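You operate a simulated robot arm through the tools that you are given. There is no shell and no other tool.

Carry out the task below with a simulated robot arm. There is one attempt and no reset: what you move stays moved.

Task
Flush the hot engine till the heat pointer is in the green.
Fine: green valve open while you flush; then shut it and top the water up to the green band.

It is judged by the outcome, as a careful person would: the job done as asked, and still so three seconds after it is handed in. It fails if anything else is knocked over, pushed out of place, dropped, spilled or broken.

Robot
A 6-joint arm with a two-finger parallel gripper, fixed in place. Base frame: the origin is at the foot of the arm, x ahead of it, y to its left, z up. Readings come in m, degrees, newtons and seconds.
With the tool pointing down near the work surface it reaches from about 0.34 to 0.76 m from the base axis. Its first joint turns from -66.0 to 66.0 degrees. Payload 2.45 kg.
Tool frame: the origin (TCP) lies between the finger pads and is the grasp point; the fingertips stand 0.024 m ahead of it; z points along the fingers, y is the line along which they close. Largest opening 0.068 m; finger width 0.017, thickness 0.01; the body of the gripper, 0.04 by 0.07 m, starts 0.041 m behind the TCP.
Orientation is told as [roll, pitch, yaw] about the base's x, y, z axes, in that order, counted from this pose: with the fingers straight down and closing along the base's y, the tool's x points along the base's -x, its y along +y and its z along -z.

Tools
- The arm moves only by the tool arm_command. Its argument "increments" is one flat list of numbers, 7 for each row, row after row: the shift along the base's x, y, z in mm, then the turn, a rotation vector about the base's x, y, z in degrees, then the closure in counts, from 0 (fully open) to 255 (shut). In form: [tx, ty, tz, ax, ay, az, grip, tx, ty, tz, ax, ay, az, grip, ...]. A call has 1 to 20 rows; each row shifts and turns the commanded pose from where the row before left it. Each row takes 0.2 s and may step no farther than 0.05 m and 8.6 degrees from the row before; otherwise, or with a gripper value out of range, the whole call is refused. Where a pose cannot be reached the arm comes as near as it can. A force on the tool above 40 N (or 10 N above the force at the start of the call, whichever is more), or a blocked arm, ends the call early, and 0.2 s more pass. Each finger travels about 0.108 m/s and halts on what it meets, pressing with about 35 N; the grip force reading is that of the motor and also rises with nothing between the fingers. The clock runs only during rows and for 0.2 s after the last one: add rows that do not move to give the fingers time. The reply holds the time, the measured pose of the TCP, the force on the tool along the base axes, the opening and the grip force, in the units named above and with some noise, with the torque about the TCP (base axes, N m) and any sound that the robot's microphone picked up.
- Cameras (640 x 400 px; columns grow to the right, rows downward): "scene" is fixed at [0.1789, 0.433, 1.4657]; the picture's right is [-0.58, -0.82, 0.00], its down [-0.50, 0.35, -0.79] and it looks along [0.65, -0.46, -0.61] (base axes); focal length 356 px, centre (320, 200). "wrist" rides on the gripper at [0.084, 0.011, -0.075] in the tool frame; the picture's right is [-0.13, 0.99, 0.00], its down [-0.60, -0.08, -0.79] and it looks along [-0.79, -0.10, 0.61] (tool axes); focal length 251 px, centre (320, 200). There is no depth. A picture from a camera that has moved, and an enlarged one, comes with that camera's place and axes in the base frame and with its lens. The place of the scene camera against the robot may be out by one fixed shift of up to 0.012 m in any direction.
- grab_frame(camera): a new picture of that camera. The clock stands still meanwhile.
- inspect(camera, box): a new picture of the part [left, top, right, bottom] of that camera's present view, enlarged. The clock stands still meanwhile.
- sign_off(): hands the job in; it is judged then, once.

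Nothing tells you positions but the pictures and the camera data. Unless the task says otherwise, let go and move clear before handing in.

The tools are called as name(argument=value, ...) on one line, values as JSON. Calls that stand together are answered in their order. arm_command: Moves the arm, as the interface text tells. Its arguments: {"type":"object","properties":{"increments":{"type":"array"}},"required":["increments"]} The other tools are called the same way: grab_frame (camera) takes a picture; inspect (camera, box) takes an enlarged picture of a part of a camera's view; sign_off () hands the job in.

At the start:

```text
time_s: 0.0
eef_pos: [0.4355, -0.0012, 1.152]
orientation: [0.0, 0.0, 0.0]
ft_force: [0.1, 0.1, 0.4]
moment: [-0.01, 0.02, -0.02]
opening: 0.0677
grasp_force: 0.0
```

scene: 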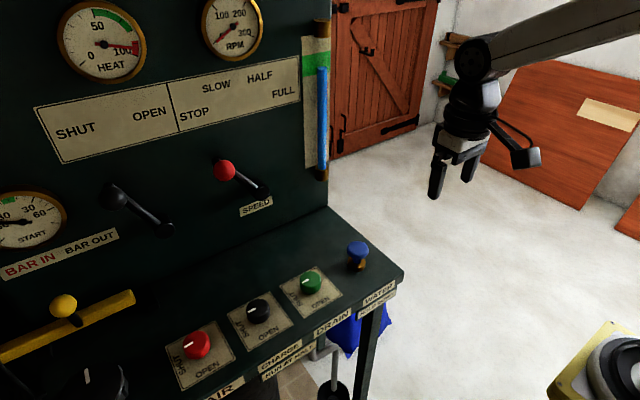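
wrist: 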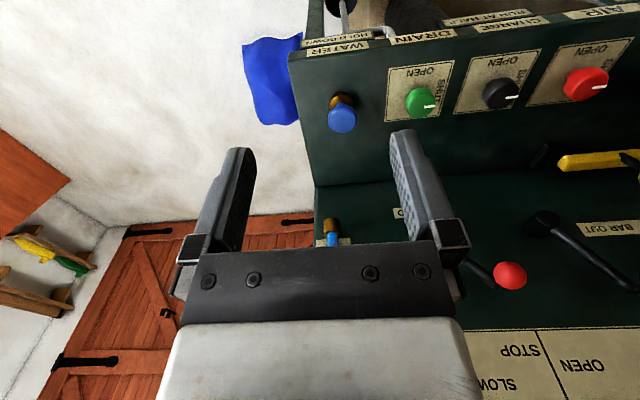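

I see a console with a heat gauge in the red, a water sight glass at right, and knobs for air, charge and drain (green), plus a blue WATER push button. I'll look closer at the labels first.

inspect(camera="scene", box=[150, 220, 410, 400])

inspect(camera="scene", box=[280, 10, 350, 190])

inspect(camera="scene", box=[30, 0, 280, 170])

inspect(camera="wrist", box=[280, 0, 640, 225])

inspect(camera="scene", box=[0, 150, 280, 400])

```text
2.22 times, centred on (280, 310) of scene
camera zoom: at [0.1789, 0.433, 1.4657], right [-0.58, -0.82, 0.0], down [-0.5, 0.35, -0.79], along [0.65, -0.46, -0.61], focal length 791 px, centre (409, -44)
```

zoom: 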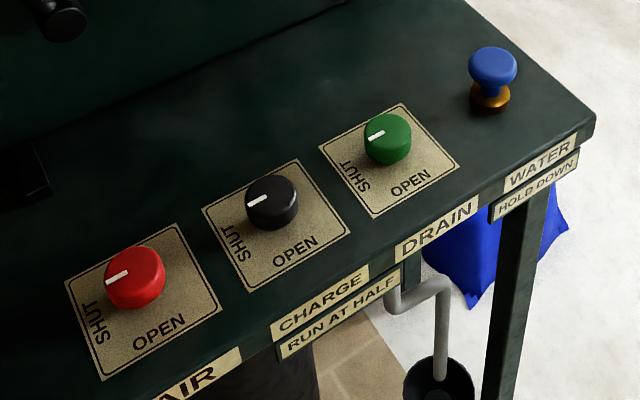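

```text
2.22 times, centred on (315, 100) of scene
camera zoom: at [0.1789, 0.433, 1.4657], right [-0.58, -0.82, 0.0], down [-0.5, 0.35, -0.79], along [0.65, -0.46, -0.61], focal length 791 px, centre (331, 422)
```

zoom: 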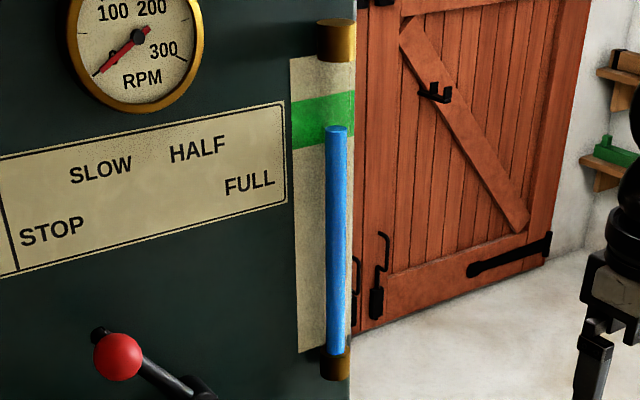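

```text
2.35 times, centred on (155, 85) of scene
camera zoom: at [0.1789, 0.433, 1.4657], right [-0.58, -0.82, 0.0], down [-0.5, 0.35, -0.79], along [0.65, -0.46, -0.61], focal length 837 px, centre (708, 471)
```

zoom: 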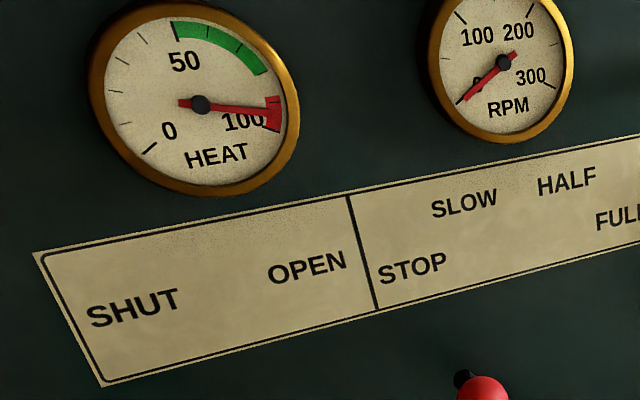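

```text
1.78 times, centred on (460, 112) of wrist
camera zoom: at [0.3526, 0.0111, 1.2269], right [0.13, 0.99, 0.0], down [0.6, -0.08, 0.79], along [0.79, -0.1, -0.61], focal length 447 px, centre (71, 356)
```

zoom: 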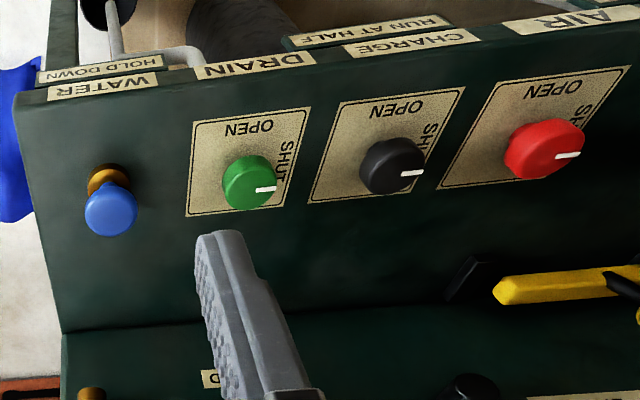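

```text
1.60 times, centred on (140, 275) of scene
camera zoom: at [0.1789, 0.433, 1.4657], right [-0.58, -0.82, 0.0], down [-0.5, 0.35, -0.79], along [0.65, -0.46, -0.61], focal length 569 px, centre (608, 80)
```

zoom: 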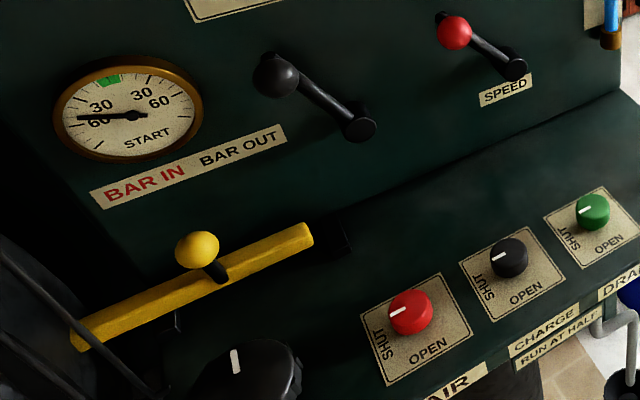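

The panel top is at about z 0.814. By triangulation the green knob is at about (0.612, 0.150, 0.84) with its pointer at SHUT (+y), and OPEN is toward −x. The blue button is at about (0.607, 0.018, 0.867). I'll move above the green knob and check it with the wrist camera.

arm_command(increments=[22, 19, -24, 0, 0, 0, 0, 22, 19, -24, 0, 0, 0, 0, 22, 19, -24, 0, 0, 0, 0, 22, 19, -24, 0, 0, 0, 0, 22, 19, -24, 0, 0, 0, 0, 22, 19, -24, 0, 0, 0, 0, 22, 19, -24, 0, 0, 0, 0, 21, 18, -24, 0, 0, 0, 0, 0, 0, 0, 0, 0, 0, 0])

grab_frame(camera="wrist")

grab_frame(camera="scene")

```text
time_s: 2.0
eef_pos: [0.6116, 0.1504, 0.9614]
orientation: [0.0, 0.0, 0.0]
ft_force: [-0.1, 0.0, 1.0]
moment: [0.0, 0.02, 0.02]
opening: 0.068
grasp_force: 0.0
```

```text
taken
camera wrist: at [0.5277, 0.1625, 1.0344], right [0.13, 0.99, 0.0], down [0.6, -0.08, 0.79], along [0.79, -0.1, -0.61], focal length 251 px, centre (320, 200)
```

wrist: 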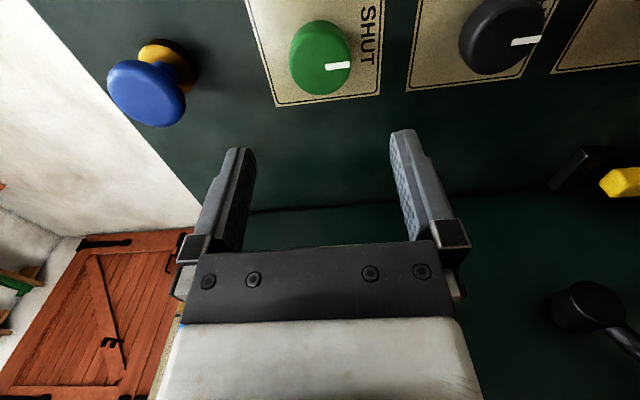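

```text
taken
```

scene: 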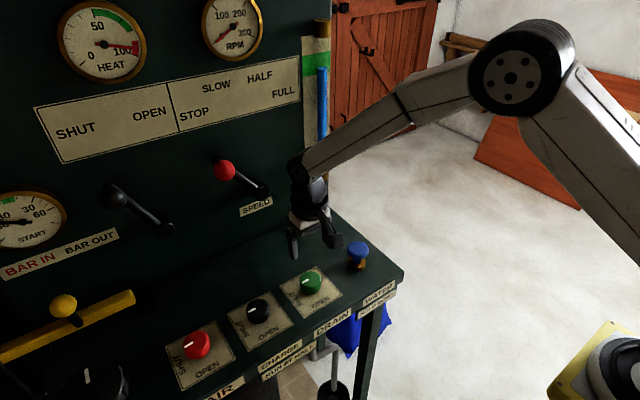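

I'm directly above the green knob, and the wrist view confirms it at about (0.611, 0.152). I'll descend with the fingers open to straddle it.

arm_command(increments=[0, 2, -30, 0, 0, 0, 0, 0, 0, -30, 0, 0, 0, 0, 0, 0, -30, 0, 0, 0, 0, 0, 0, -24, 0, 0, 0, 0, 0, 0, 0, 0, 0, 0, 0])

grab_frame(camera="wrist")

inspect(camera="scene", box=[230, 190, 410, 310])

```text
time_s: 3.2
eef_pos: [0.6106, 0.1528, 0.8469]
orientation: [0.0, 0.0, -0.1]
ft_force: [0.0, 0.1, 1.2]
moment: [0.0, -0.02, -0.02]
opening: 0.068
grasp_force: 0.1
```

```text
taken
camera wrist: at [0.5275, 0.1641, 0.9206], right [0.13, 0.99, 0.0], down [0.6, -0.08, 0.79], along [0.79, -0.1, -0.61], focal length 251 px, centre (320, 200)
```

wrist: 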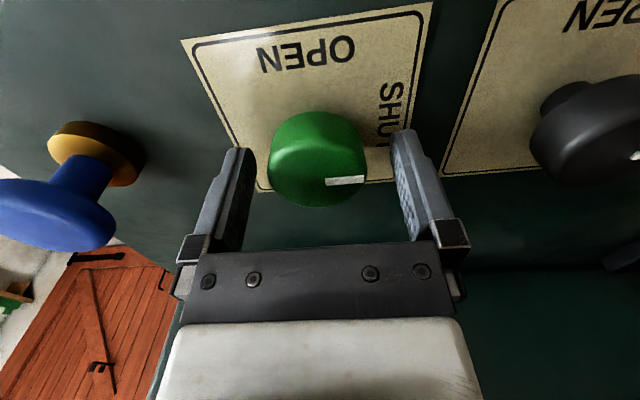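

```text
3.33 times, centred on (320, 250) of scene
camera zoom: at [0.1789, 0.433, 1.4657], right [-0.58, -0.82, 0.0], down [-0.5, 0.35, -0.79], along [0.65, -0.46, -0.61], focal length 1186 px, centre (320, 33)
```

zoom: 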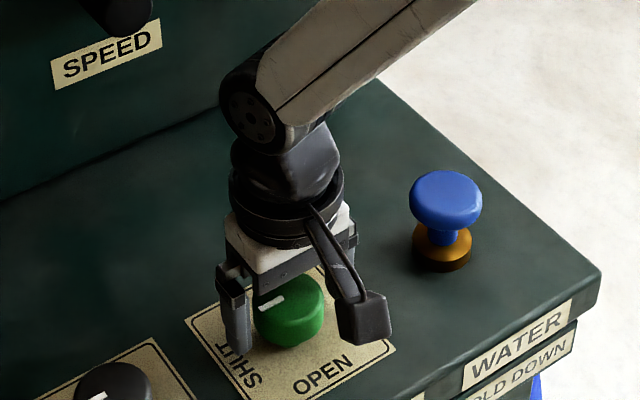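

The knob sits well between the fingers and nothing is touching. I'll close on it.

arm_command(increments=[2, 0, 0, 0, 0, 0, 0, 0, 0, 0, 0, 0, 0, 70, 0, 0, 0, 0, 0, 0, 140, 0, 0, 0, 0, 0, 0, 140])

grab_frame(camera="wrist")

```text
time_s: 4.2
eef_pos: [0.6114, 0.1488, 0.8473]
orientation: [-0.1, 0.1, -0.1]
ft_force: [2.3, -19.6, 2.1]
moment: [-0.55, 0.14, -0.07]
opening: 0.0471
grasp_force: 45.1
```

```text
taken
camera wrist: at [0.5296, 0.1623, 0.9208], right [0.13, 0.99, 0.0], down [0.6, -0.08, 0.79], along [0.79, -0.1, -0.61], focal length 251 px, centre (320, 200)
```

wrist: 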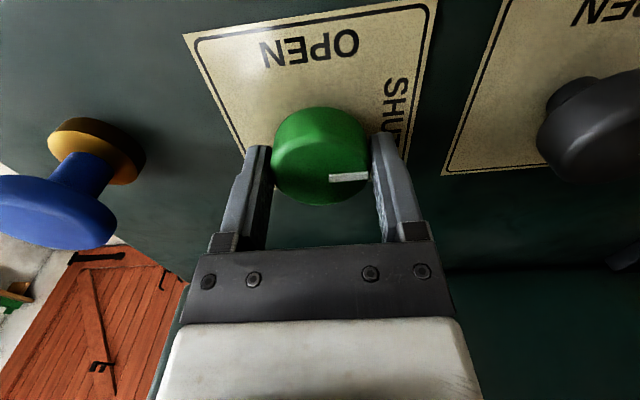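

Gripped, but the hold is pushing the arm about 4 mm toward −y, so the knob axis must be near y = 0.148. I'll recentre to relieve that, then start turning toward OPEN (counter-clockwise from above).

arm_command(increments=[0, -4, 0, 0, 0, 0, 140, 0, 0, 0, 0, 0, 0, 140, 0, 0, 0, 0, 0, 8, 140, 0, 0, 0, 0, 0, 8, 140, 0, 0, 0, 0, 0, 0, 140])

grab_frame(camera="wrist")

inspect(camera="scene", box=[230, 190, 410, 310])

```text
time_s: 5.4
eef_pos: [0.6134, 0.1484, 0.8464]
orientation: [0.1, -0.1, 16.0]
ft_force: [-1.3, 14.0, -3.6]
moment: [0.62, -0.16, 0.02]
opening: 0.0471
grasp_force: 45.0
```

```text
taken
camera wrist: at [0.5298, 0.1375, 0.9207], right [-0.15, 0.99, 0.0], down [0.6, 0.09, 0.79], along [0.78, 0.12, -0.61], focal length 251 px, centre (320, 200)
```

wrist: 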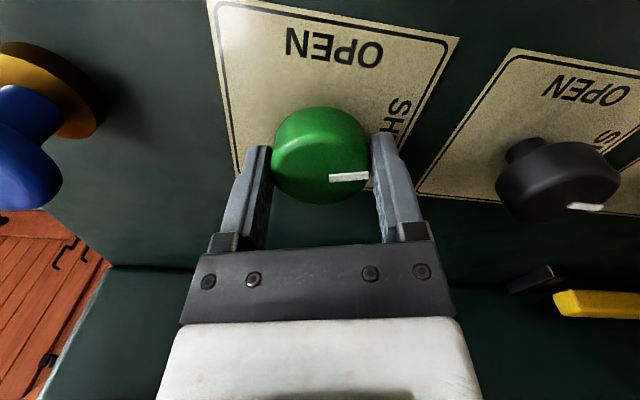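

```text
3.33 times, centred on (320, 250) of scene
camera zoom: at [0.1789, 0.4334, 1.4656], right [-0.58, -0.82, 0.0], down [-0.5, 0.35, -0.79], along [0.65, -0.46, -0.61], focal length 1186 px, centre (320, 33)
```

zoom: 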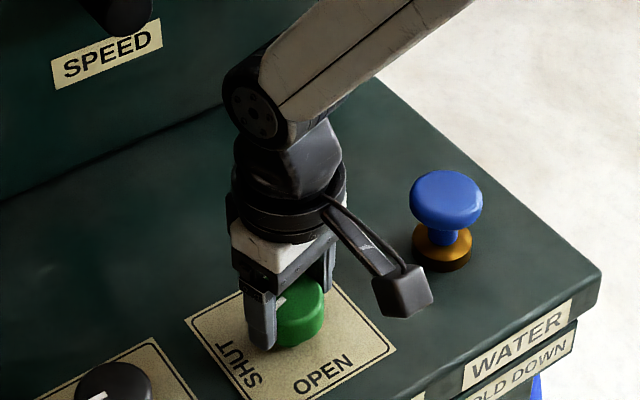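

The knob turns with the fingers (16° so far). I'll keep turning to 90°, with a small correction in y.

arm_command(increments=[0, 0.7, 0, 0, 0, 8.2, 140, 0, 0, 0, 0, 0, 8.2, 140, 0, 0, 0, 0, 0, 8.2, 140, 0, 0, 0, 0, 0, 8.2, 140, 0, 0, 0, 0, 0, 8.2, 140, 0, 0, 0, 0, 0, 8.2, 140, 0, 0, 0, 0, 0, 8.2, 140, 0, 0, 0, 0, 0, 8.2, 140, 0, 0, 0, 0, 0, 8.2, 140, 0, 0, 0, 0, 0, 0, 140])

grab_frame(camera="wrist")

grab_frame(camera="scene")

```text
time_s: 7.6
eef_pos: [0.6147, 0.1476, 0.847]
orientation: [-0.2, 0.1, 89.8]
ft_force: [21.5, -12.3, -4.8]
moment: [-0.22, -0.54, -0.03]
opening: 0.0472
grasp_force: 45.0
```

```text
taken
camera wrist: at [0.6043, 0.0647, 0.9208], right [-0.99, 0.13, 0.0], down [0.08, 0.6, 0.79], along [0.11, 0.79, -0.61], focal length 251 px, centre (320, 200)
```

wrist: 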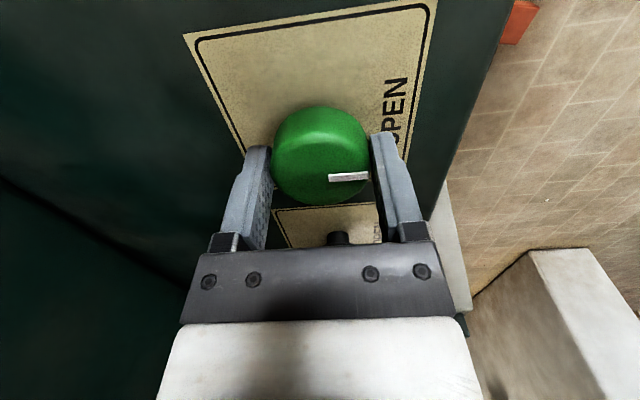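

```text
taken
```

scene: 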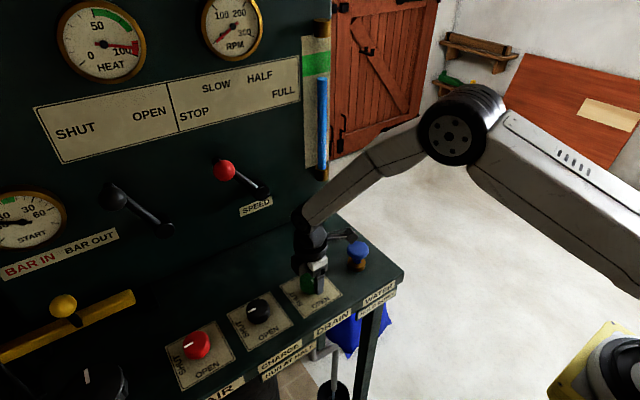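

The drain pointer is now at OPEN and the level is starting to fall. I'll let go, lift, and move straight over the blue WATER button with the fingers closed.

arm_command(increments=[0, 0, 0, 0, 0, 0, 0, 0, 0, 0, 0, 0, 0, 0, 0, 0, 45, 0, 0, 0, 0, 0, -22, 42, 0, 0, 0, 60, 0, -48, 0, 0, 0, 0, 180, 0, -48, 0, 0, 0, 0, 255, 0, -10, 0, 0, 0, 0, 255])

grab_frame(camera="wrist")

grab_frame(camera="scene")

inspect(camera="scene", box=[270, 200, 410, 300])

```text
time_s: 9.2
eef_pos: [0.6113, 0.0199, 0.9331]
orientation: [0.0, 0.0, 89.8]
ft_force: [-0.6, -0.3, -0.2]
moment: [-0.02, 0.03, 0.05]
opening: 0.0
grasp_force: 23.8
```

```text
taken
camera wrist: at [0.6019, -0.063, 1.0071], right [-0.99, 0.13, 0.0], down [0.08, 0.6, 0.79], along [0.1, 0.79, -0.61], focal length 251 px, centre (320, 200)
```

wrist: 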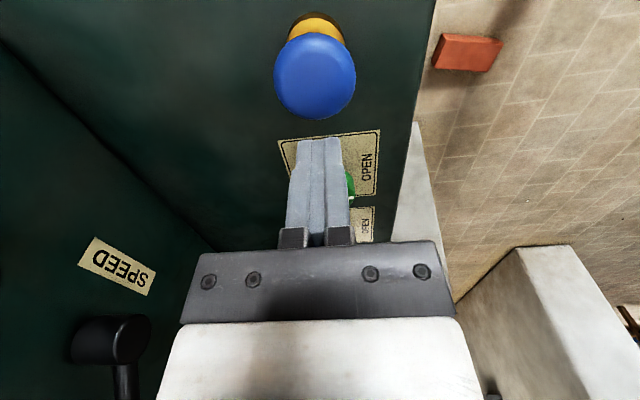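

```text
taken
```

scene: 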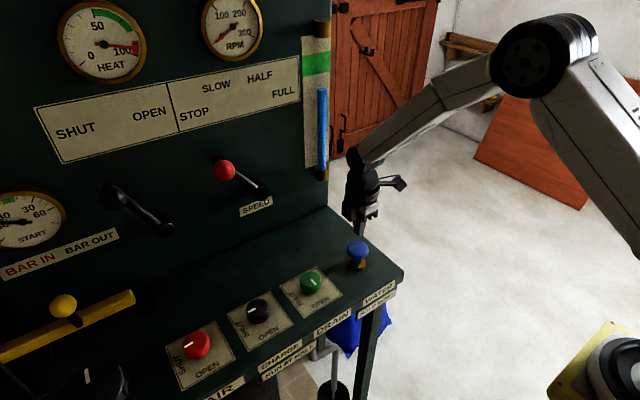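

```text
4.00 times, centred on (340, 250) of scene
camera zoom: at [0.1789, 0.433, 1.4657], right [-0.58, -0.82, 0.0], down [-0.5, 0.35, -0.79], along [0.65, -0.46, -0.61], focal length 1423 px, centre (240, 0)
```

zoom: 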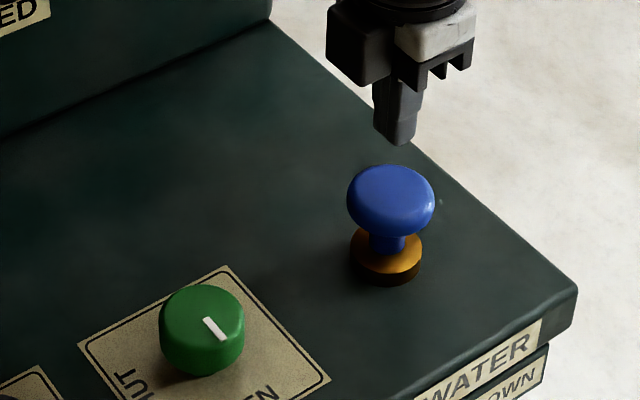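

The button cap is centred at about (0.613, 0.017) with its top near z 0.86. I'll go down onto it and press step by step.

arm_command(increments=[2, -3, -38, 0, 0, 0, 255, 0, 0, -6, 0, 0, 0, 255, 0, 0, -4, 0, 0, 0, 255, 0, 0, -4, 0, 0, 0, 255])

grab_frame(camera="wrist")

inspect(camera="scene", box=[270, 200, 410, 300])

inspect(camera="scene", box=[280, 10, 350, 190])

```text
time_s: 10.2
eef_pos: [0.6134, 0.0178, 0.8806]
orientation: [0.0, -0.1, 89.8]
ft_force: [0.1, 0.0, 1.4]
moment: [0.0, 0.01, -0.01]
opening: 0.0001
grasp_force: 23.0
```

```text
taken
camera wrist: at [0.604, -0.0656, 0.9554], right [-0.99, 0.13, 0.0], down [0.08, 0.6, 0.79], along [0.11, 0.79, -0.61], focal length 251 px, centre (320, 200)
```

wrist: 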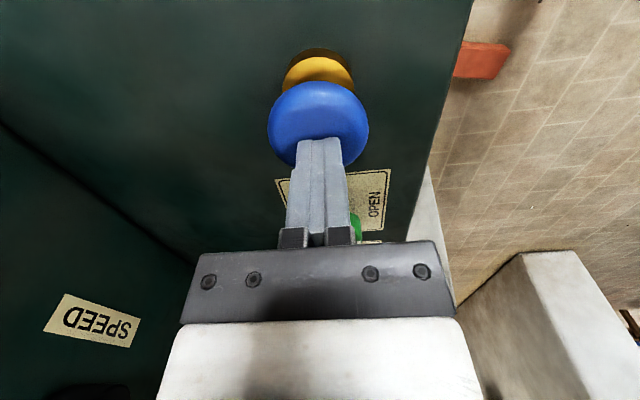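

```text
4.00 times, centred on (340, 250) of scene
camera zoom: at [0.1789, 0.433, 1.4657], right [-0.58, -0.82, 0.0], down [-0.5, 0.35, -0.79], along [0.65, -0.46, -0.61], focal length 1423 px, centre (240, 0)
```

zoom: 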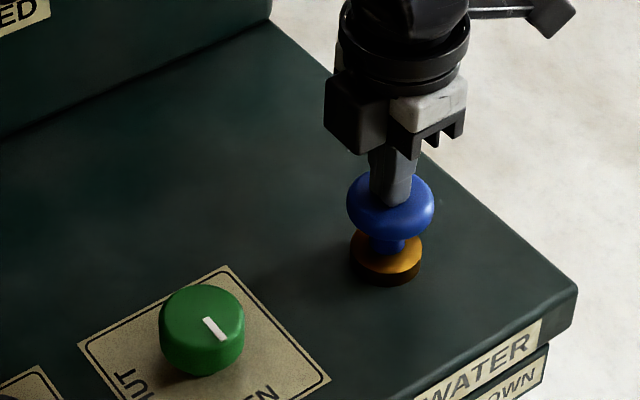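

```text
2.22 times, centred on (315, 100) of scene
camera zoom: at [0.1789, 0.433, 1.4657], right [-0.58, -0.82, 0.0], down [-0.5, 0.35, -0.79], along [0.65, -0.46, -0.61], focal length 791 px, centre (331, 422)
```

zoom: 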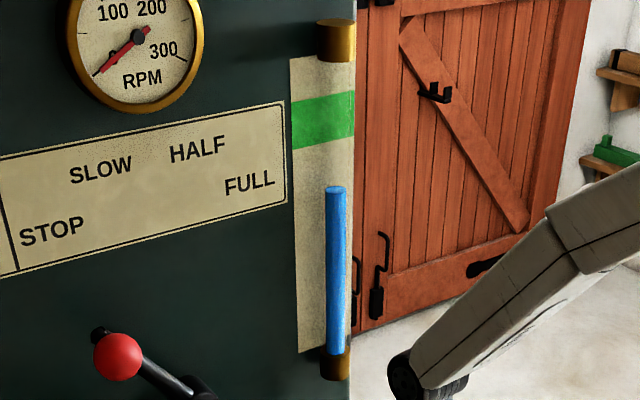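

The fingertips are just above the cap centre. I'll keep pressing down in small steps.

arm_command(increments=[0, 0, -4, 0, 0, 0, 255, 0, 0, -4, 0, 0, 0, 255, 0, 0, -4, 0, 0, 0, 255])

inspect(camera="scene", box=[270, 200, 410, 300])

inspect(camera="scene", box=[50, 0, 350, 190])

```text
time_s: 11.0
eef_pos: [0.6149, 0.0172, 0.87]
orientation: [0.1, 0.0, 89.8]
ft_force: [-2.4, -1.2, 5.0]
moment: [-0.05, 0.05, 0.0]
opening: 0.0001
grasp_force: 23.5
heard: click
```

```text
4.00 times, centred on (340, 250) of scene
camera zoom: at [0.1788, 0.433, 1.4657], right [-0.58, -0.82, 0.0], down [-0.5, 0.35, -0.79], along [0.65, -0.46, -0.61], focal length 1423 px, centre (240, 0)
```

zoom: 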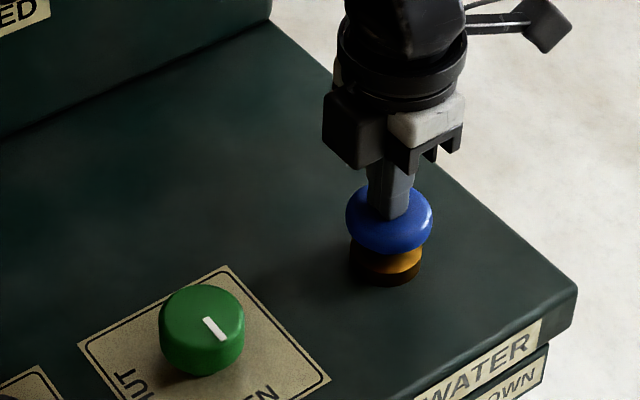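

```text
2.11 times, centred on (200, 95) of scene
camera zoom: at [0.1788, 0.433, 1.4657], right [-0.58, -0.82, 0.0], down [-0.5, 0.35, -0.79], along [0.65, -0.46, -0.61], focal length 749 px, centre (573, 421)
```

zoom: 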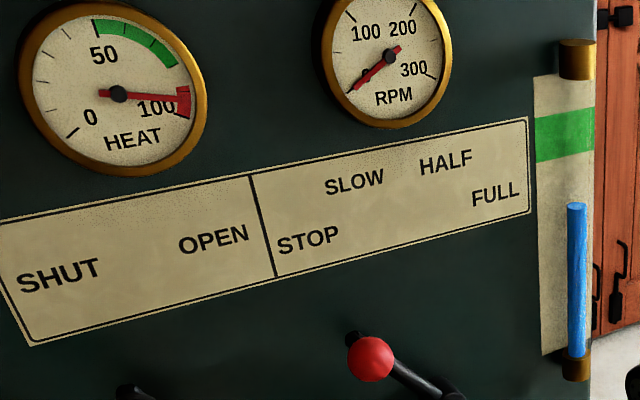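

It clicked and the cap is pressed down. I'll hold it for a short time and watch the heat and level.

arm_command(increments=[0, 0, -1.5, 0, 0, 0, 255, 0, 0, 0, 0, 0, 0, 255, 0, 0, 0, 0, 0, 0, 255, 0, 0, 0, 0, 0, 0, 255])

inspect(camera="scene", box=[50, 0, 350, 190])

inspect(camera="scene", box=[270, 200, 410, 300])

```text
time_s: 12.0
eef_pos: [0.6153, 0.0184, 0.8691]
orientation: [-0.1, 0.1, 89.8]
ft_force: [-8.9, 1.4, 23.2]
moment: [-0.06, 0.2, 0.02]
opening: 0.0
grasp_force: 23.8
```

```text
2.11 times, centred on (200, 95) of scene
camera zoom: at [0.1783, 0.4331, 1.4658], right [-0.58, -0.82, 0.0], down [-0.5, 0.35, -0.79], along [0.65, -0.46, -0.61], focal length 749 px, centre (573, 421)
```

zoom: 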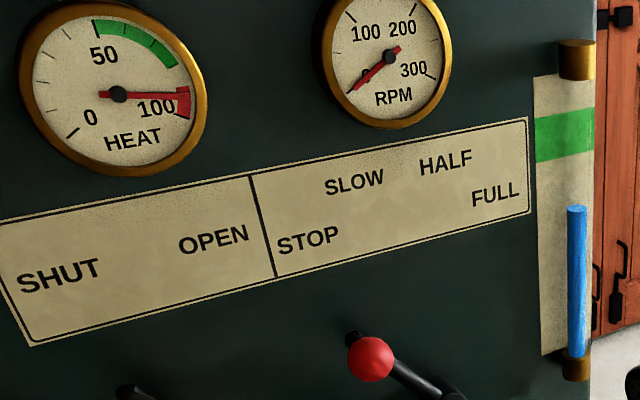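

```text
4.00 times, centred on (340, 250) of scene
camera zoom: at [0.1783, 0.4331, 1.4658], right [-0.58, -0.82, 0.0], down [-0.5, 0.35, -0.79], along [0.65, -0.46, -0.61], focal length 1423 px, centre (240, 0)
```

zoom: 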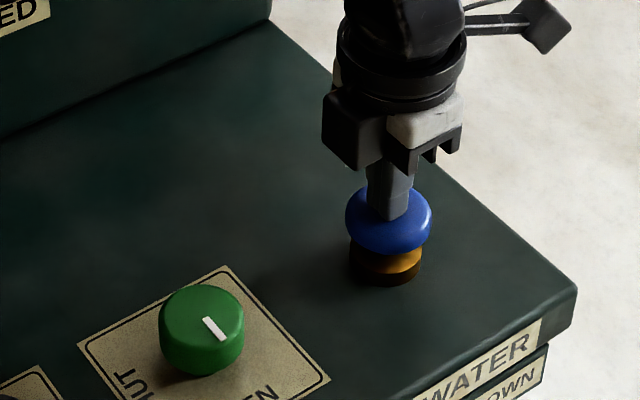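

The button is at its stop, the level is about steady and the heat has begun to fall slowly. I'll keep holding.

arm_command(increments=[0, 0, 0.5, 0, 0, 0, 255, 0, 0, 0, 0, 0, 0, 255, 0, 0, 0, 0, 0, 0, 255, 0, 0, 0, 0, 0, 0, 255, 0, 0, 0, 0, 0, 0, 255, 0, 0, 0, 0, 0, 0, 255, 0, 0, 0, 0, 0, 0, 255, 0, 0, 0, 0, 0, 0, 255, 0, 0, 0, 0, 0, 0, 255, 0, 0, 0, 0, 0, 0, 255])

inspect(camera="scene", box=[50, 0, 350, 190])

```text
time_s: 14.2
eef_pos: [0.6148, 0.0167, 0.8688]
orientation: [0.0, 0.1, 89.7]
ft_force: [-1.3, -1.7, 17.4]
moment: [-0.08, 0.03, 0.0]
opening: 0.0
grasp_force: 23.4
```

```text
2.11 times, centred on (200, 95) of scene
camera zoom: at [0.1786, 0.433, 1.4658], right [-0.58, -0.82, 0.0], down [-0.5, 0.35, -0.79], along [0.65, -0.46, -0.61], focal length 749 px, centre (573, 421)
```

zoom: 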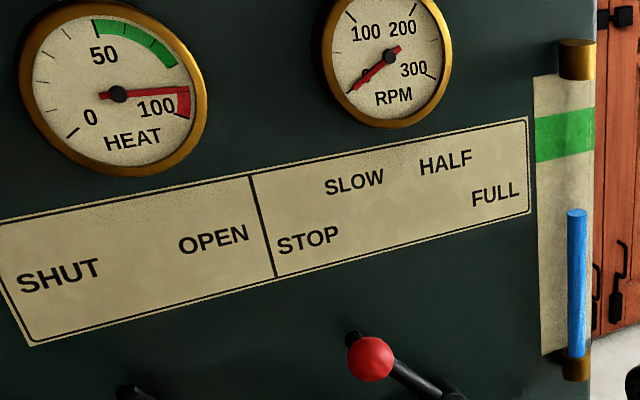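

Heat is falling steadily and the level is drifting down slowly with plenty left. I'll hold another 4 s.

arm_command(increments=[0, 0, 0, 0, 0, 0, 255, 0, 0, 0, 0, 0, 0, 255, 0, 0, 0, 0, 0, 0, 255, 0, 0, 0, 0, 0, 0, 255, 0, 0, 0, 0, 0, 0, 255, 0, 0, 0, 0, 0, 0, 255, 0, 0, 0, 0, 0, 0, 255, 0, 0, 0, 0, 0, 0, 255, 0, 0, 0, 0, 0, 0, 255, 0, 0, 0, 0, 0, 0, 255, 0, 0, 0, 0, 0, 0, 255, 0, 0, 0, 0, 0, 0, 255, 0, 0, 0, 0, 0, 0, 255, 0, 0, 0, 0, 0, 0, 255, 0, 0, 0, 0, 0, 0, 255, 0, 0, 0, 0, 0, 0, 255, 0, 0, 0, 0, 0, 0, 255, 0, 0, 0, 0, 0, 0, 255, 0, 0, 0, 0, 0, 0, 255, 0, 0, 0, 0, 0, 0, 255])

grab_frame(camera="scene")

inspect(camera="scene", box=[50, 0, 350, 190])

```text
time_s: 18.4
eef_pos: [0.6145, 0.0172, 0.8686]
orientation: [-0.2, 0.0, 89.9]
ft_force: [2.3, -2.6, 17.8]
moment: [-0.11, -0.06, 0.01]
opening: 0.0001
grasp_force: 23.2
```

```text
taken
```

scene: 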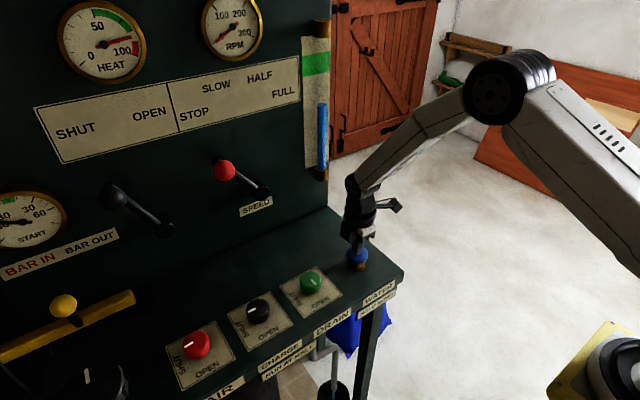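

```text
2.11 times, centred on (200, 95) of scene
camera zoom: at [0.1786, 0.433, 1.4658], right [-0.58, -0.82, 0.0], down [-0.5, 0.35, -0.79], along [0.65, -0.46, -0.61], focal length 749 px, centre (573, 421)
```

zoom: 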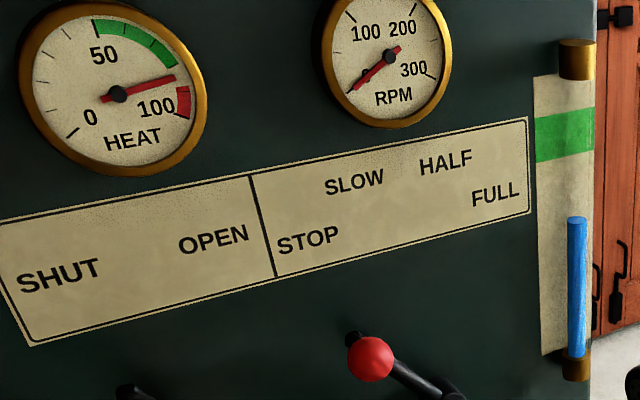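

Heat is at about 88 and still falling. I'll hold 4 s more.

arm_command(increments=[0, 0, 0, 0, 0, 0, 255, 0, 0, 0, 0, 0, 0, 255, 0, 0, 0, 0, 0, 0, 255, 0, 0, 0, 0, 0, 0, 255, 0, 0, 0, 0, 0, 0, 255, 0, 0, 0, 0, 0, 0, 255, 0, 0, 0, 0, 0, 0, 255, 0, 0, 0, 0, 0, 0, 255, 0, 0, 0, 0, 0, 0, 255, 0, 0, 0, 0, 0, 0, 255, 0, 0, 0, 0, 0, 0, 255, 0, 0, 0, 0, 0, 0, 255, 0, 0, 0, 0, 0, 0, 255, 0, 0, 0, 0, 0, 0, 255, 0, 0, 0, 0, 0, 0, 255, 0, 0, 0, 0, 0, 0, 255, 0, 0, 0, 0, 0, 0, 255, 0, 0, 0, 0, 0, 0, 255, 0, 0, 0, 0, 0, 0, 255, 0, 0, 0, 0, 0, 0, 255])

inspect(camera="scene", box=[50, 0, 350, 190])

```text
time_s: 22.6
eef_pos: [0.6152, 0.0166, 0.8699]
orientation: [-0.1, 0.0, 89.8]
ft_force: [3.2, -2.4, 19.2]
moment: [-0.05, -0.08, -0.01]
opening: 0.0001
grasp_force: 23.5
```

```text
2.11 times, centred on (200, 95) of scene
camera zoom: at [0.1786, 0.433, 1.4658], right [-0.58, -0.82, 0.0], down [-0.5, 0.35, -0.79], along [0.65, -0.46, -0.61], focal length 749 px, centre (573, 421)
```

zoom: 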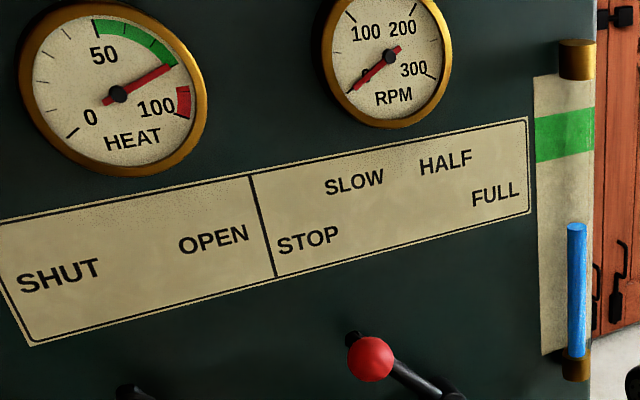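

The pointer is just at the edge of the green. I'll hold about 5 s more to get it well inside, leaving room for further cooling while topping up.

arm_command(increments=[0, 0, 0, 0, 0, 0, 255, 0, 0, 0, 0, 0, 0, 255, 0, 0, 0, 0, 0, 0, 255, 0, 0, 0, 0, 0, 0, 255, 0, 0, 0, 0, 0, 0, 255, 0, 0, 0, 0, 0, 0, 255, 0, 0, 0, 0, 0, 0, 255, 0, 0, 0, 0, 0, 0, 255, 0, 0, 0, 0, 0, 0, 255, 0, 0, 0, 0, 0, 0, 255, 0, 0, 0, 0, 0, 0, 255, 0, 0, 0, 0, 0, 0, 255, 0, 0, 0, 0, 0, 0, 255, 0, 0, 0, 0, 0, 0, 255, 0, 0, 0, 0, 0, 0, 255, 0, 0, 0, 0, 0, 0, 255, 0, 0, 0, 0, 0, 0, 255, 0, 0, 0, 0, 0, 0, 255, 0, 0, 0, 0, 0, 0, 255, 0, 0, 0, 0, 0, 0, 255])

inspect(camera="scene", box=[50, 0, 350, 190])

```text
time_s: 26.8
eef_pos: [0.6153, 0.0163, 0.8689]
orientation: [-0.1, 0.0, 89.8]
ft_force: [2.4, -1.0, 19.1]
moment: [-0.14, -0.08, 0.01]
opening: 0.0
grasp_force: 23.8
```

```text
2.11 times, centred on (200, 95) of scene
camera zoom: at [0.1786, 0.433, 1.4658], right [-0.58, -0.82, 0.0], down [-0.5, 0.35, -0.79], along [0.65, -0.46, -0.61], focal length 749 px, centre (573, 421)
```

zoom: 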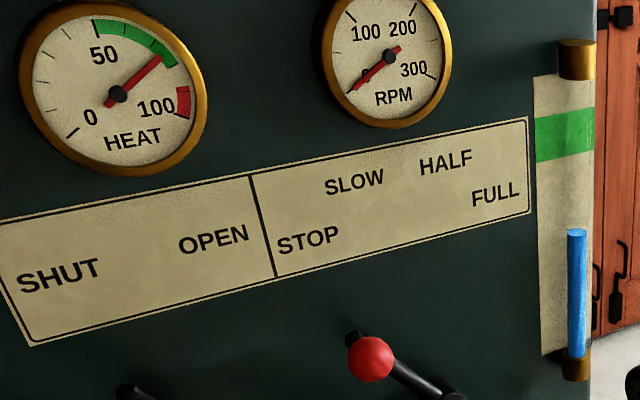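

Heat is at about 72, inside the green. I'll hold 2 s more for margin.

arm_command(increments=[0, 0, 0, 0, 0, 0, 255, 0, 0, 0, 0, 0, 0, 255, 0, 0, 0, 0, 0, 0, 255, 0, 0, 0, 0, 0, 0, 255, 0, 0, 0, 0, 0, 0, 255, 0, 0, 0, 0, 0, 0, 255, 0, 0, 0, 0, 0, 0, 255, 0, 0, 0, 0, 0, 0, 255, 0, 0, 0, 0, 0, 0, 255])

inspect(camera="scene", box=[50, 0, 350, 190])

```text
time_s: 28.8
eef_pos: [0.6138, 0.0173, 0.8684]
orientation: [-0.1, 0.0, 89.8]
ft_force: [1.4, -0.5, 19.6]
moment: [-0.09, -0.04, -0.01]
opening: 0.0
grasp_force: 23.5
```

```text
2.11 times, centred on (200, 95) of scene
camera zoom: at [0.1786, 0.433, 1.4658], right [-0.58, -0.82, 0.0], down [-0.5, 0.35, -0.79], along [0.65, -0.46, -0.61], focal length 749 px, centre (573, 421)
```

zoom: 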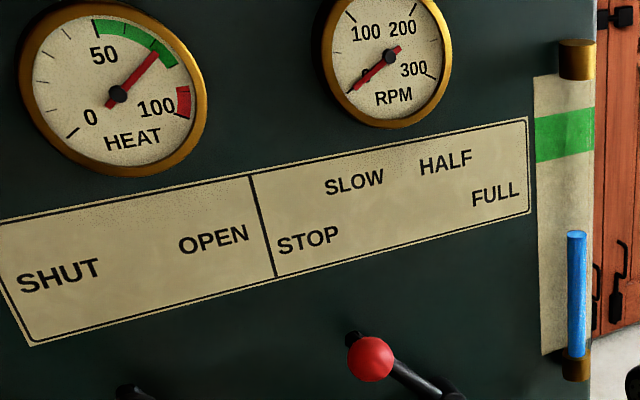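

Heat is at about 70, safely in the green. Next I'll release the button, return to the green knob and grip it to shut the drain.

arm_command(increments=[0, 0, 45, 0, 0, 0, 255, 0.4, 40, 17, 0, 0, 0, 100, 0.4, 46, 0, 0, 0, 0, 0, 0.4, 45.3, 0, 0, 0, 0, 0, 0, 0, -40, 0, 0, 0, 0, 0, 0, -43, 0, 0, 0, 0, 0, 0, 0, 0, 0, 0, 0, 0, 0, 0, 0, 0, 0, 70, 0, 0, 0, 0, 0, 0, 140, 0, 0, 0, 0, 0, 0, 140])

grab_frame(camera="wrist")

grab_frame(camera="scene")

```text
time_s: 31.0
eef_pos: [0.6156, 0.1484, 0.8467]
orientation: [0.0, 0.0, 89.8]
ft_force: [2.3, 2.2, -4.9]
moment: [0.04, -0.21, -0.01]
opening: 0.047
grasp_force: 44.6
```

```text
taken
camera wrist: at [0.6046, 0.065, 0.9208], right [-0.99, 0.13, 0.0], down [0.08, 0.6, 0.79], along [0.11, 0.79, -0.61], focal length 251 px, centre (320, 200)
```

wrist: 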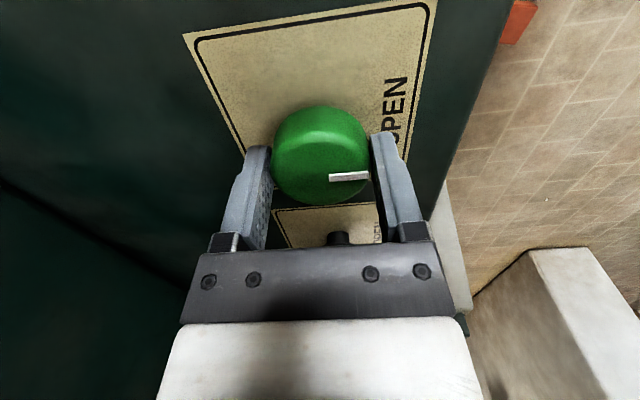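

```text
taken
```

scene: 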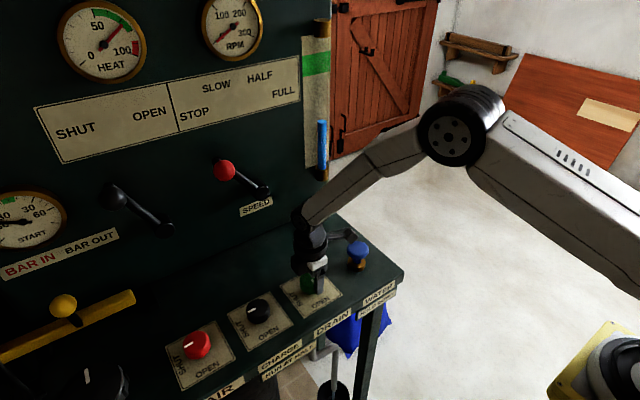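

The grip is good with low side force. I'll turn it back 90° to SHUT.

arm_command(increments=[0, 0, 0, 0, 0, -8.2, 140, 0, 0, 0, 0, 0, -8.2, 140, 0, 0, 0, 0, 0, -8.2, 140, 0, 0, 0, 0, 0, -8.2, 140, 0, 0, 0, 0, 0, -8.2, 140, 0, 0, 0, 0, 0, -8.2, 140, 0, 0, 0, 0, 0, -8.2, 140, 0, 0, 0, 0, 0, -8.2, 140, 0, 0, 0, 0, 0, -8.2, 140, 0, 0, 0, 0, 0, -8.2, 140, 0, 0, 0, 0, 0, -8.0, 140, 0, 0, 0, 0, 0, 0, 140])

grab_frame(camera="wrist")

inspect(camera="scene", box=[50, 0, 350, 190])

```text
time_s: 33.6
eef_pos: [0.613, 0.1485, 0.8467]
orientation: [-0.1, 0.4, -0.2]
ft_force: [-24.7, 17.4, -4.2]
moment: [0.53, 0.77, 0.18]
opening: 0.0472
grasp_force: 44.9
```

```text
taken
camera wrist: at [0.5306, 0.1625, 0.9216], right [0.13, 0.99, 0.0], down [0.61, -0.08, 0.79], along [0.78, -0.11, -0.61], focal length 251 px, centre (320, 200)
```

wrist: 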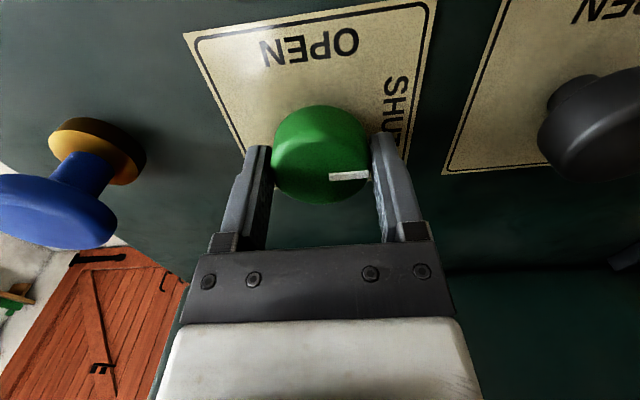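

```text
2.11 times, centred on (200, 95) of scene
camera zoom: at [0.1784, 0.4335, 1.4656], right [-0.58, -0.82, 0.0], down [-0.5, 0.35, -0.79], along [0.65, -0.46, -0.61], focal length 749 px, centre (573, 421)
```

zoom: 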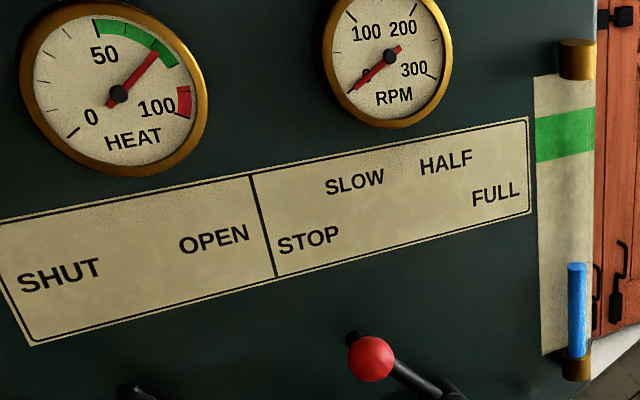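

The knob is back at SHUT and the level is low but safe, with heat still about 70 in the green. I'll let go, lift, and return above the WATER button.

arm_command(increments=[0, 0, 0, 0, 0, 0, 0, 0, 0, 0, 0, 0, 0, 0, 0, 0, 45, 0, 0, 0, 0, 0, -20, 38, 0, 0, 0, 60, 0, -48, 0, 0, 0, 0, 180, 0, -48, 0, 0, 0, 0, 255, 0, -15.2, 0, 0, 0, 0, 255, 0, 0, 0, 0, 0, 0, 255])

grab_frame(camera="wrist")

inspect(camera="scene", box=[50, 0, 350, 190])

inspect(camera="scene", box=[270, 200, 410, 300])

```text
time_s: 35.4
eef_pos: [0.6159, 0.019, 0.9318]
orientation: [0.0, 0.0, -0.2]
ft_force: [0.3, 0.4, 0.0]
moment: [0.0, -0.01, 0.01]
opening: 0.0
grasp_force: 23.0
```

```text
taken
camera wrist: at [0.5331, 0.0301, 1.0054], right [0.13, 0.99, 0.0], down [0.6, -0.08, 0.79], along [0.79, -0.11, -0.61], focal length 251 px, centre (320, 200)
```

wrist: 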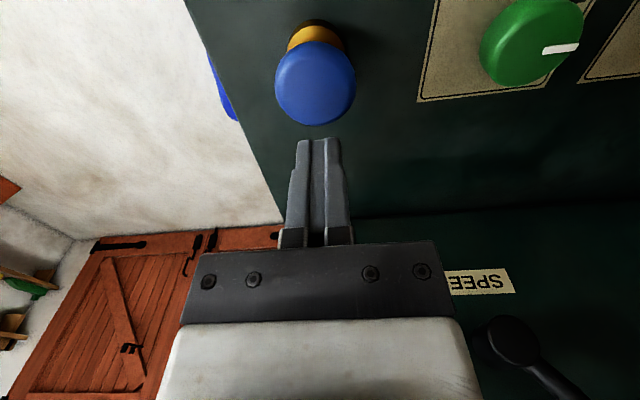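

```text
2.11 times, centred on (200, 95) of scene
camera zoom: at [0.1789, 0.433, 1.4657], right [-0.58, -0.82, 0.0], down [-0.5, 0.35, -0.79], along [0.65, -0.46, -0.61], focal length 749 px, centre (573, 421)
```

zoom: 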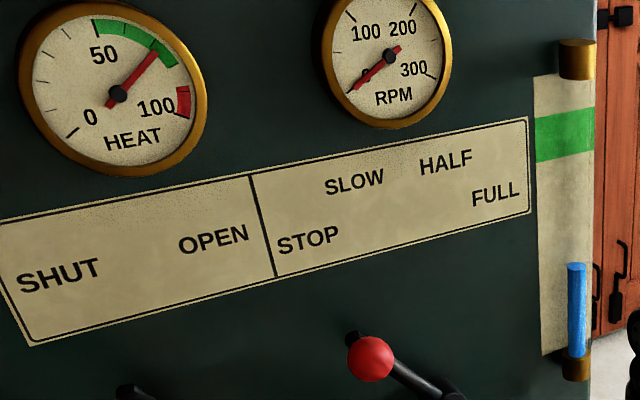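

```text
4.00 times, centred on (340, 250) of scene
camera zoom: at [0.1789, 0.433, 1.4657], right [-0.58, -0.82, 0.0], down [-0.5, 0.35, -0.79], along [0.65, -0.46, -0.61], focal length 1423 px, centre (240, 0)
```

zoom: 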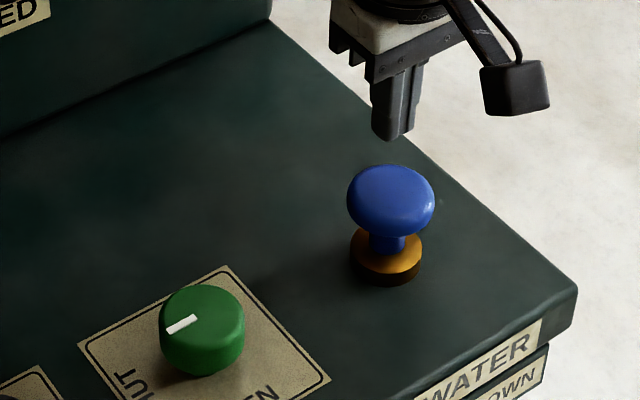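

The drain is shut, the level is steady and the heat is in the green. I'll press WATER again to top up.

arm_command(increments=[-1, -1.5, -40, 0, 0, 0, 255, 0, 0, -12, 0, 0, 0, 255, 0, 0, -6, 0, 0, 0, 255, 0, 0, -5, 0, 0, 0, 255, 0, 0, 0, 0, 0, 0, 255, 0, 0, 0, 0, 0, 0, 255, 0, 0, 0, 0, 0, 0, 255])

inspect(camera="scene", box=[50, 0, 350, 190])

```text
time_s: 37.0
eef_pos: [0.6143, 0.0152, 0.8689]
orientation: [0.0, -0.1, -0.2]
ft_force: [-8.1, 0.2, 27.3]
moment: [-0.04, 0.22, -0.03]
opening: 0.0003
grasp_force: 23.2
heard: click
```

```text
2.11 times, centred on (200, 95) of scene
camera zoom: at [0.1782, 0.433, 1.4658], right [-0.58, -0.82, 0.0], down [-0.5, 0.35, -0.79], along [0.65, -0.46, -0.61], focal length 749 px, centre (573, 421)
```

zoom: 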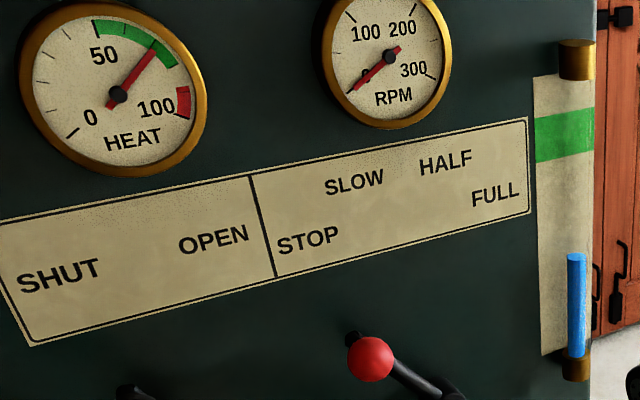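

The level is rising about 11 px/s and the heat has barely changed. I'll hold 4 s more, easing the press by 0.5 mm.

arm_command(increments=[0, 0, 0.5, 0, 0, 0, 255, 0, 0, 0, 0, 0, 0, 255, 0, 0, 0, 0, 0, 0, 255, 0, 0, 0, 0, 0, 0, 255, 0, 0, 0, 0, 0, 0, 255, 0, 0, 0, 0, 0, 0, 255, 0, 0, 0, 0, 0, 0, 255, 0, 0, 0, 0, 0, 0, 255, 0, 0, 0, 0, 0, 0, 255, 0, 0, 0, 0, 0, 0, 255, 0, 0, 0, 0, 0, 0, 255, 0, 0, 0, 0, 0, 0, 255, 0, 0, 0, 0, 0, 0, 255, 0, 0, 0, 0, 0, 0, 255, 0, 0, 0, 0, 0, 0, 255, 0, 0, 0, 0, 0, 0, 255, 0, 0, 0, 0, 0, 0, 255, 0, 0, 0, 0, 0, 0, 255, 0, 0, 0, 0, 0, 0, 255, 0, 0, 0, 0, 0, 0, 255])

inspect(camera="scene", box=[50, 0, 350, 190])

```text
time_s: 41.2
eef_pos: [0.6164, 0.0166, 0.8686]
orientation: [0.0, -0.1, -0.2]
ft_force: [0.4, -4.2, 25.1]
moment: [-0.1, 0.03, 0.01]
opening: 0.0
grasp_force: 23.8
```

```text
2.11 times, centred on (200, 95) of scene
camera zoom: at [0.1784, 0.4329, 1.4658], right [-0.58, -0.82, 0.0], down [-0.5, 0.35, -0.79], along [0.65, -0.46, -0.61], focal length 749 px, centre (573, 421)
```

zoom: 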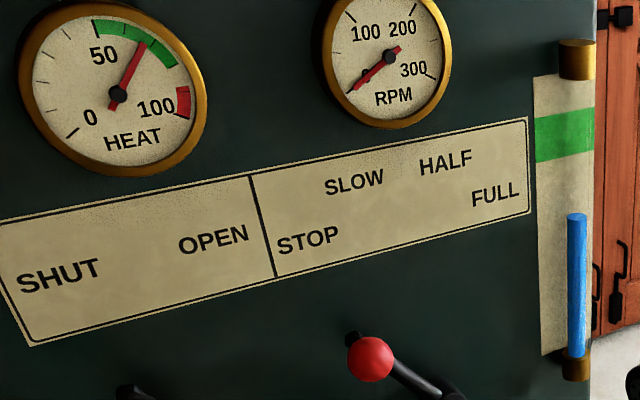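

Adding water also cools the engine (heat is now about 63). By extrapolation the level reaches the band with the heat still above 50. I'll hold about 3 s and check again.

arm_command(increments=[0, 0, 0, 0, 0, 0, 255, 0, 0, 0, 0, 0, 0, 255, 0, 0, 0, 0, 0, 0, 255, 0, 0, 0, 0, 0, 0, 255, 0, 0, 0, 0, 0, 0, 255, 0, 0, 0, 0, 0, 0, 255, 0, 0, 0, 0, 0, 0, 255, 0, 0, 0, 0, 0, 0, 255, 0, 0, 0, 0, 0, 0, 255, 0, 0, 0, 0, 0, 0, 255, 0, 0, 0, 0, 0, 0, 255, 0, 0, 0, 0, 0, 0, 255, 0, 0, 0, 0, 0, 0, 255, 0, 0, 0, 0, 0, 0, 255, 0, 0, 0, 0, 0, 0, 255])

inspect(camera="scene", box=[50, 0, 350, 190])

```text
time_s: 44.4
eef_pos: [0.615, 0.0164, 0.8688]
orientation: [0.0, -0.1, -0.3]
ft_force: [0.5, -3.4, 23.4]
moment: [-0.12, 0.03, 0.0]
opening: 0.0
grasp_force: 23.5
```

```text
2.11 times, centred on (200, 95) of scene
camera zoom: at [0.1784, 0.4329, 1.4658], right [-0.58, -0.82, 0.0], down [-0.5, 0.35, -0.79], along [0.65, -0.46, -0.61], focal length 749 px, centre (573, 421)
```

zoom: 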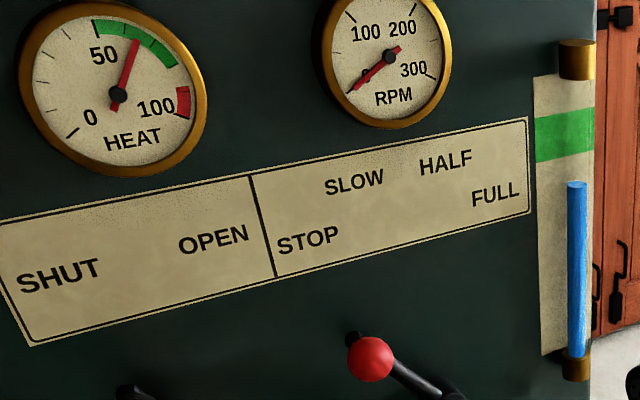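

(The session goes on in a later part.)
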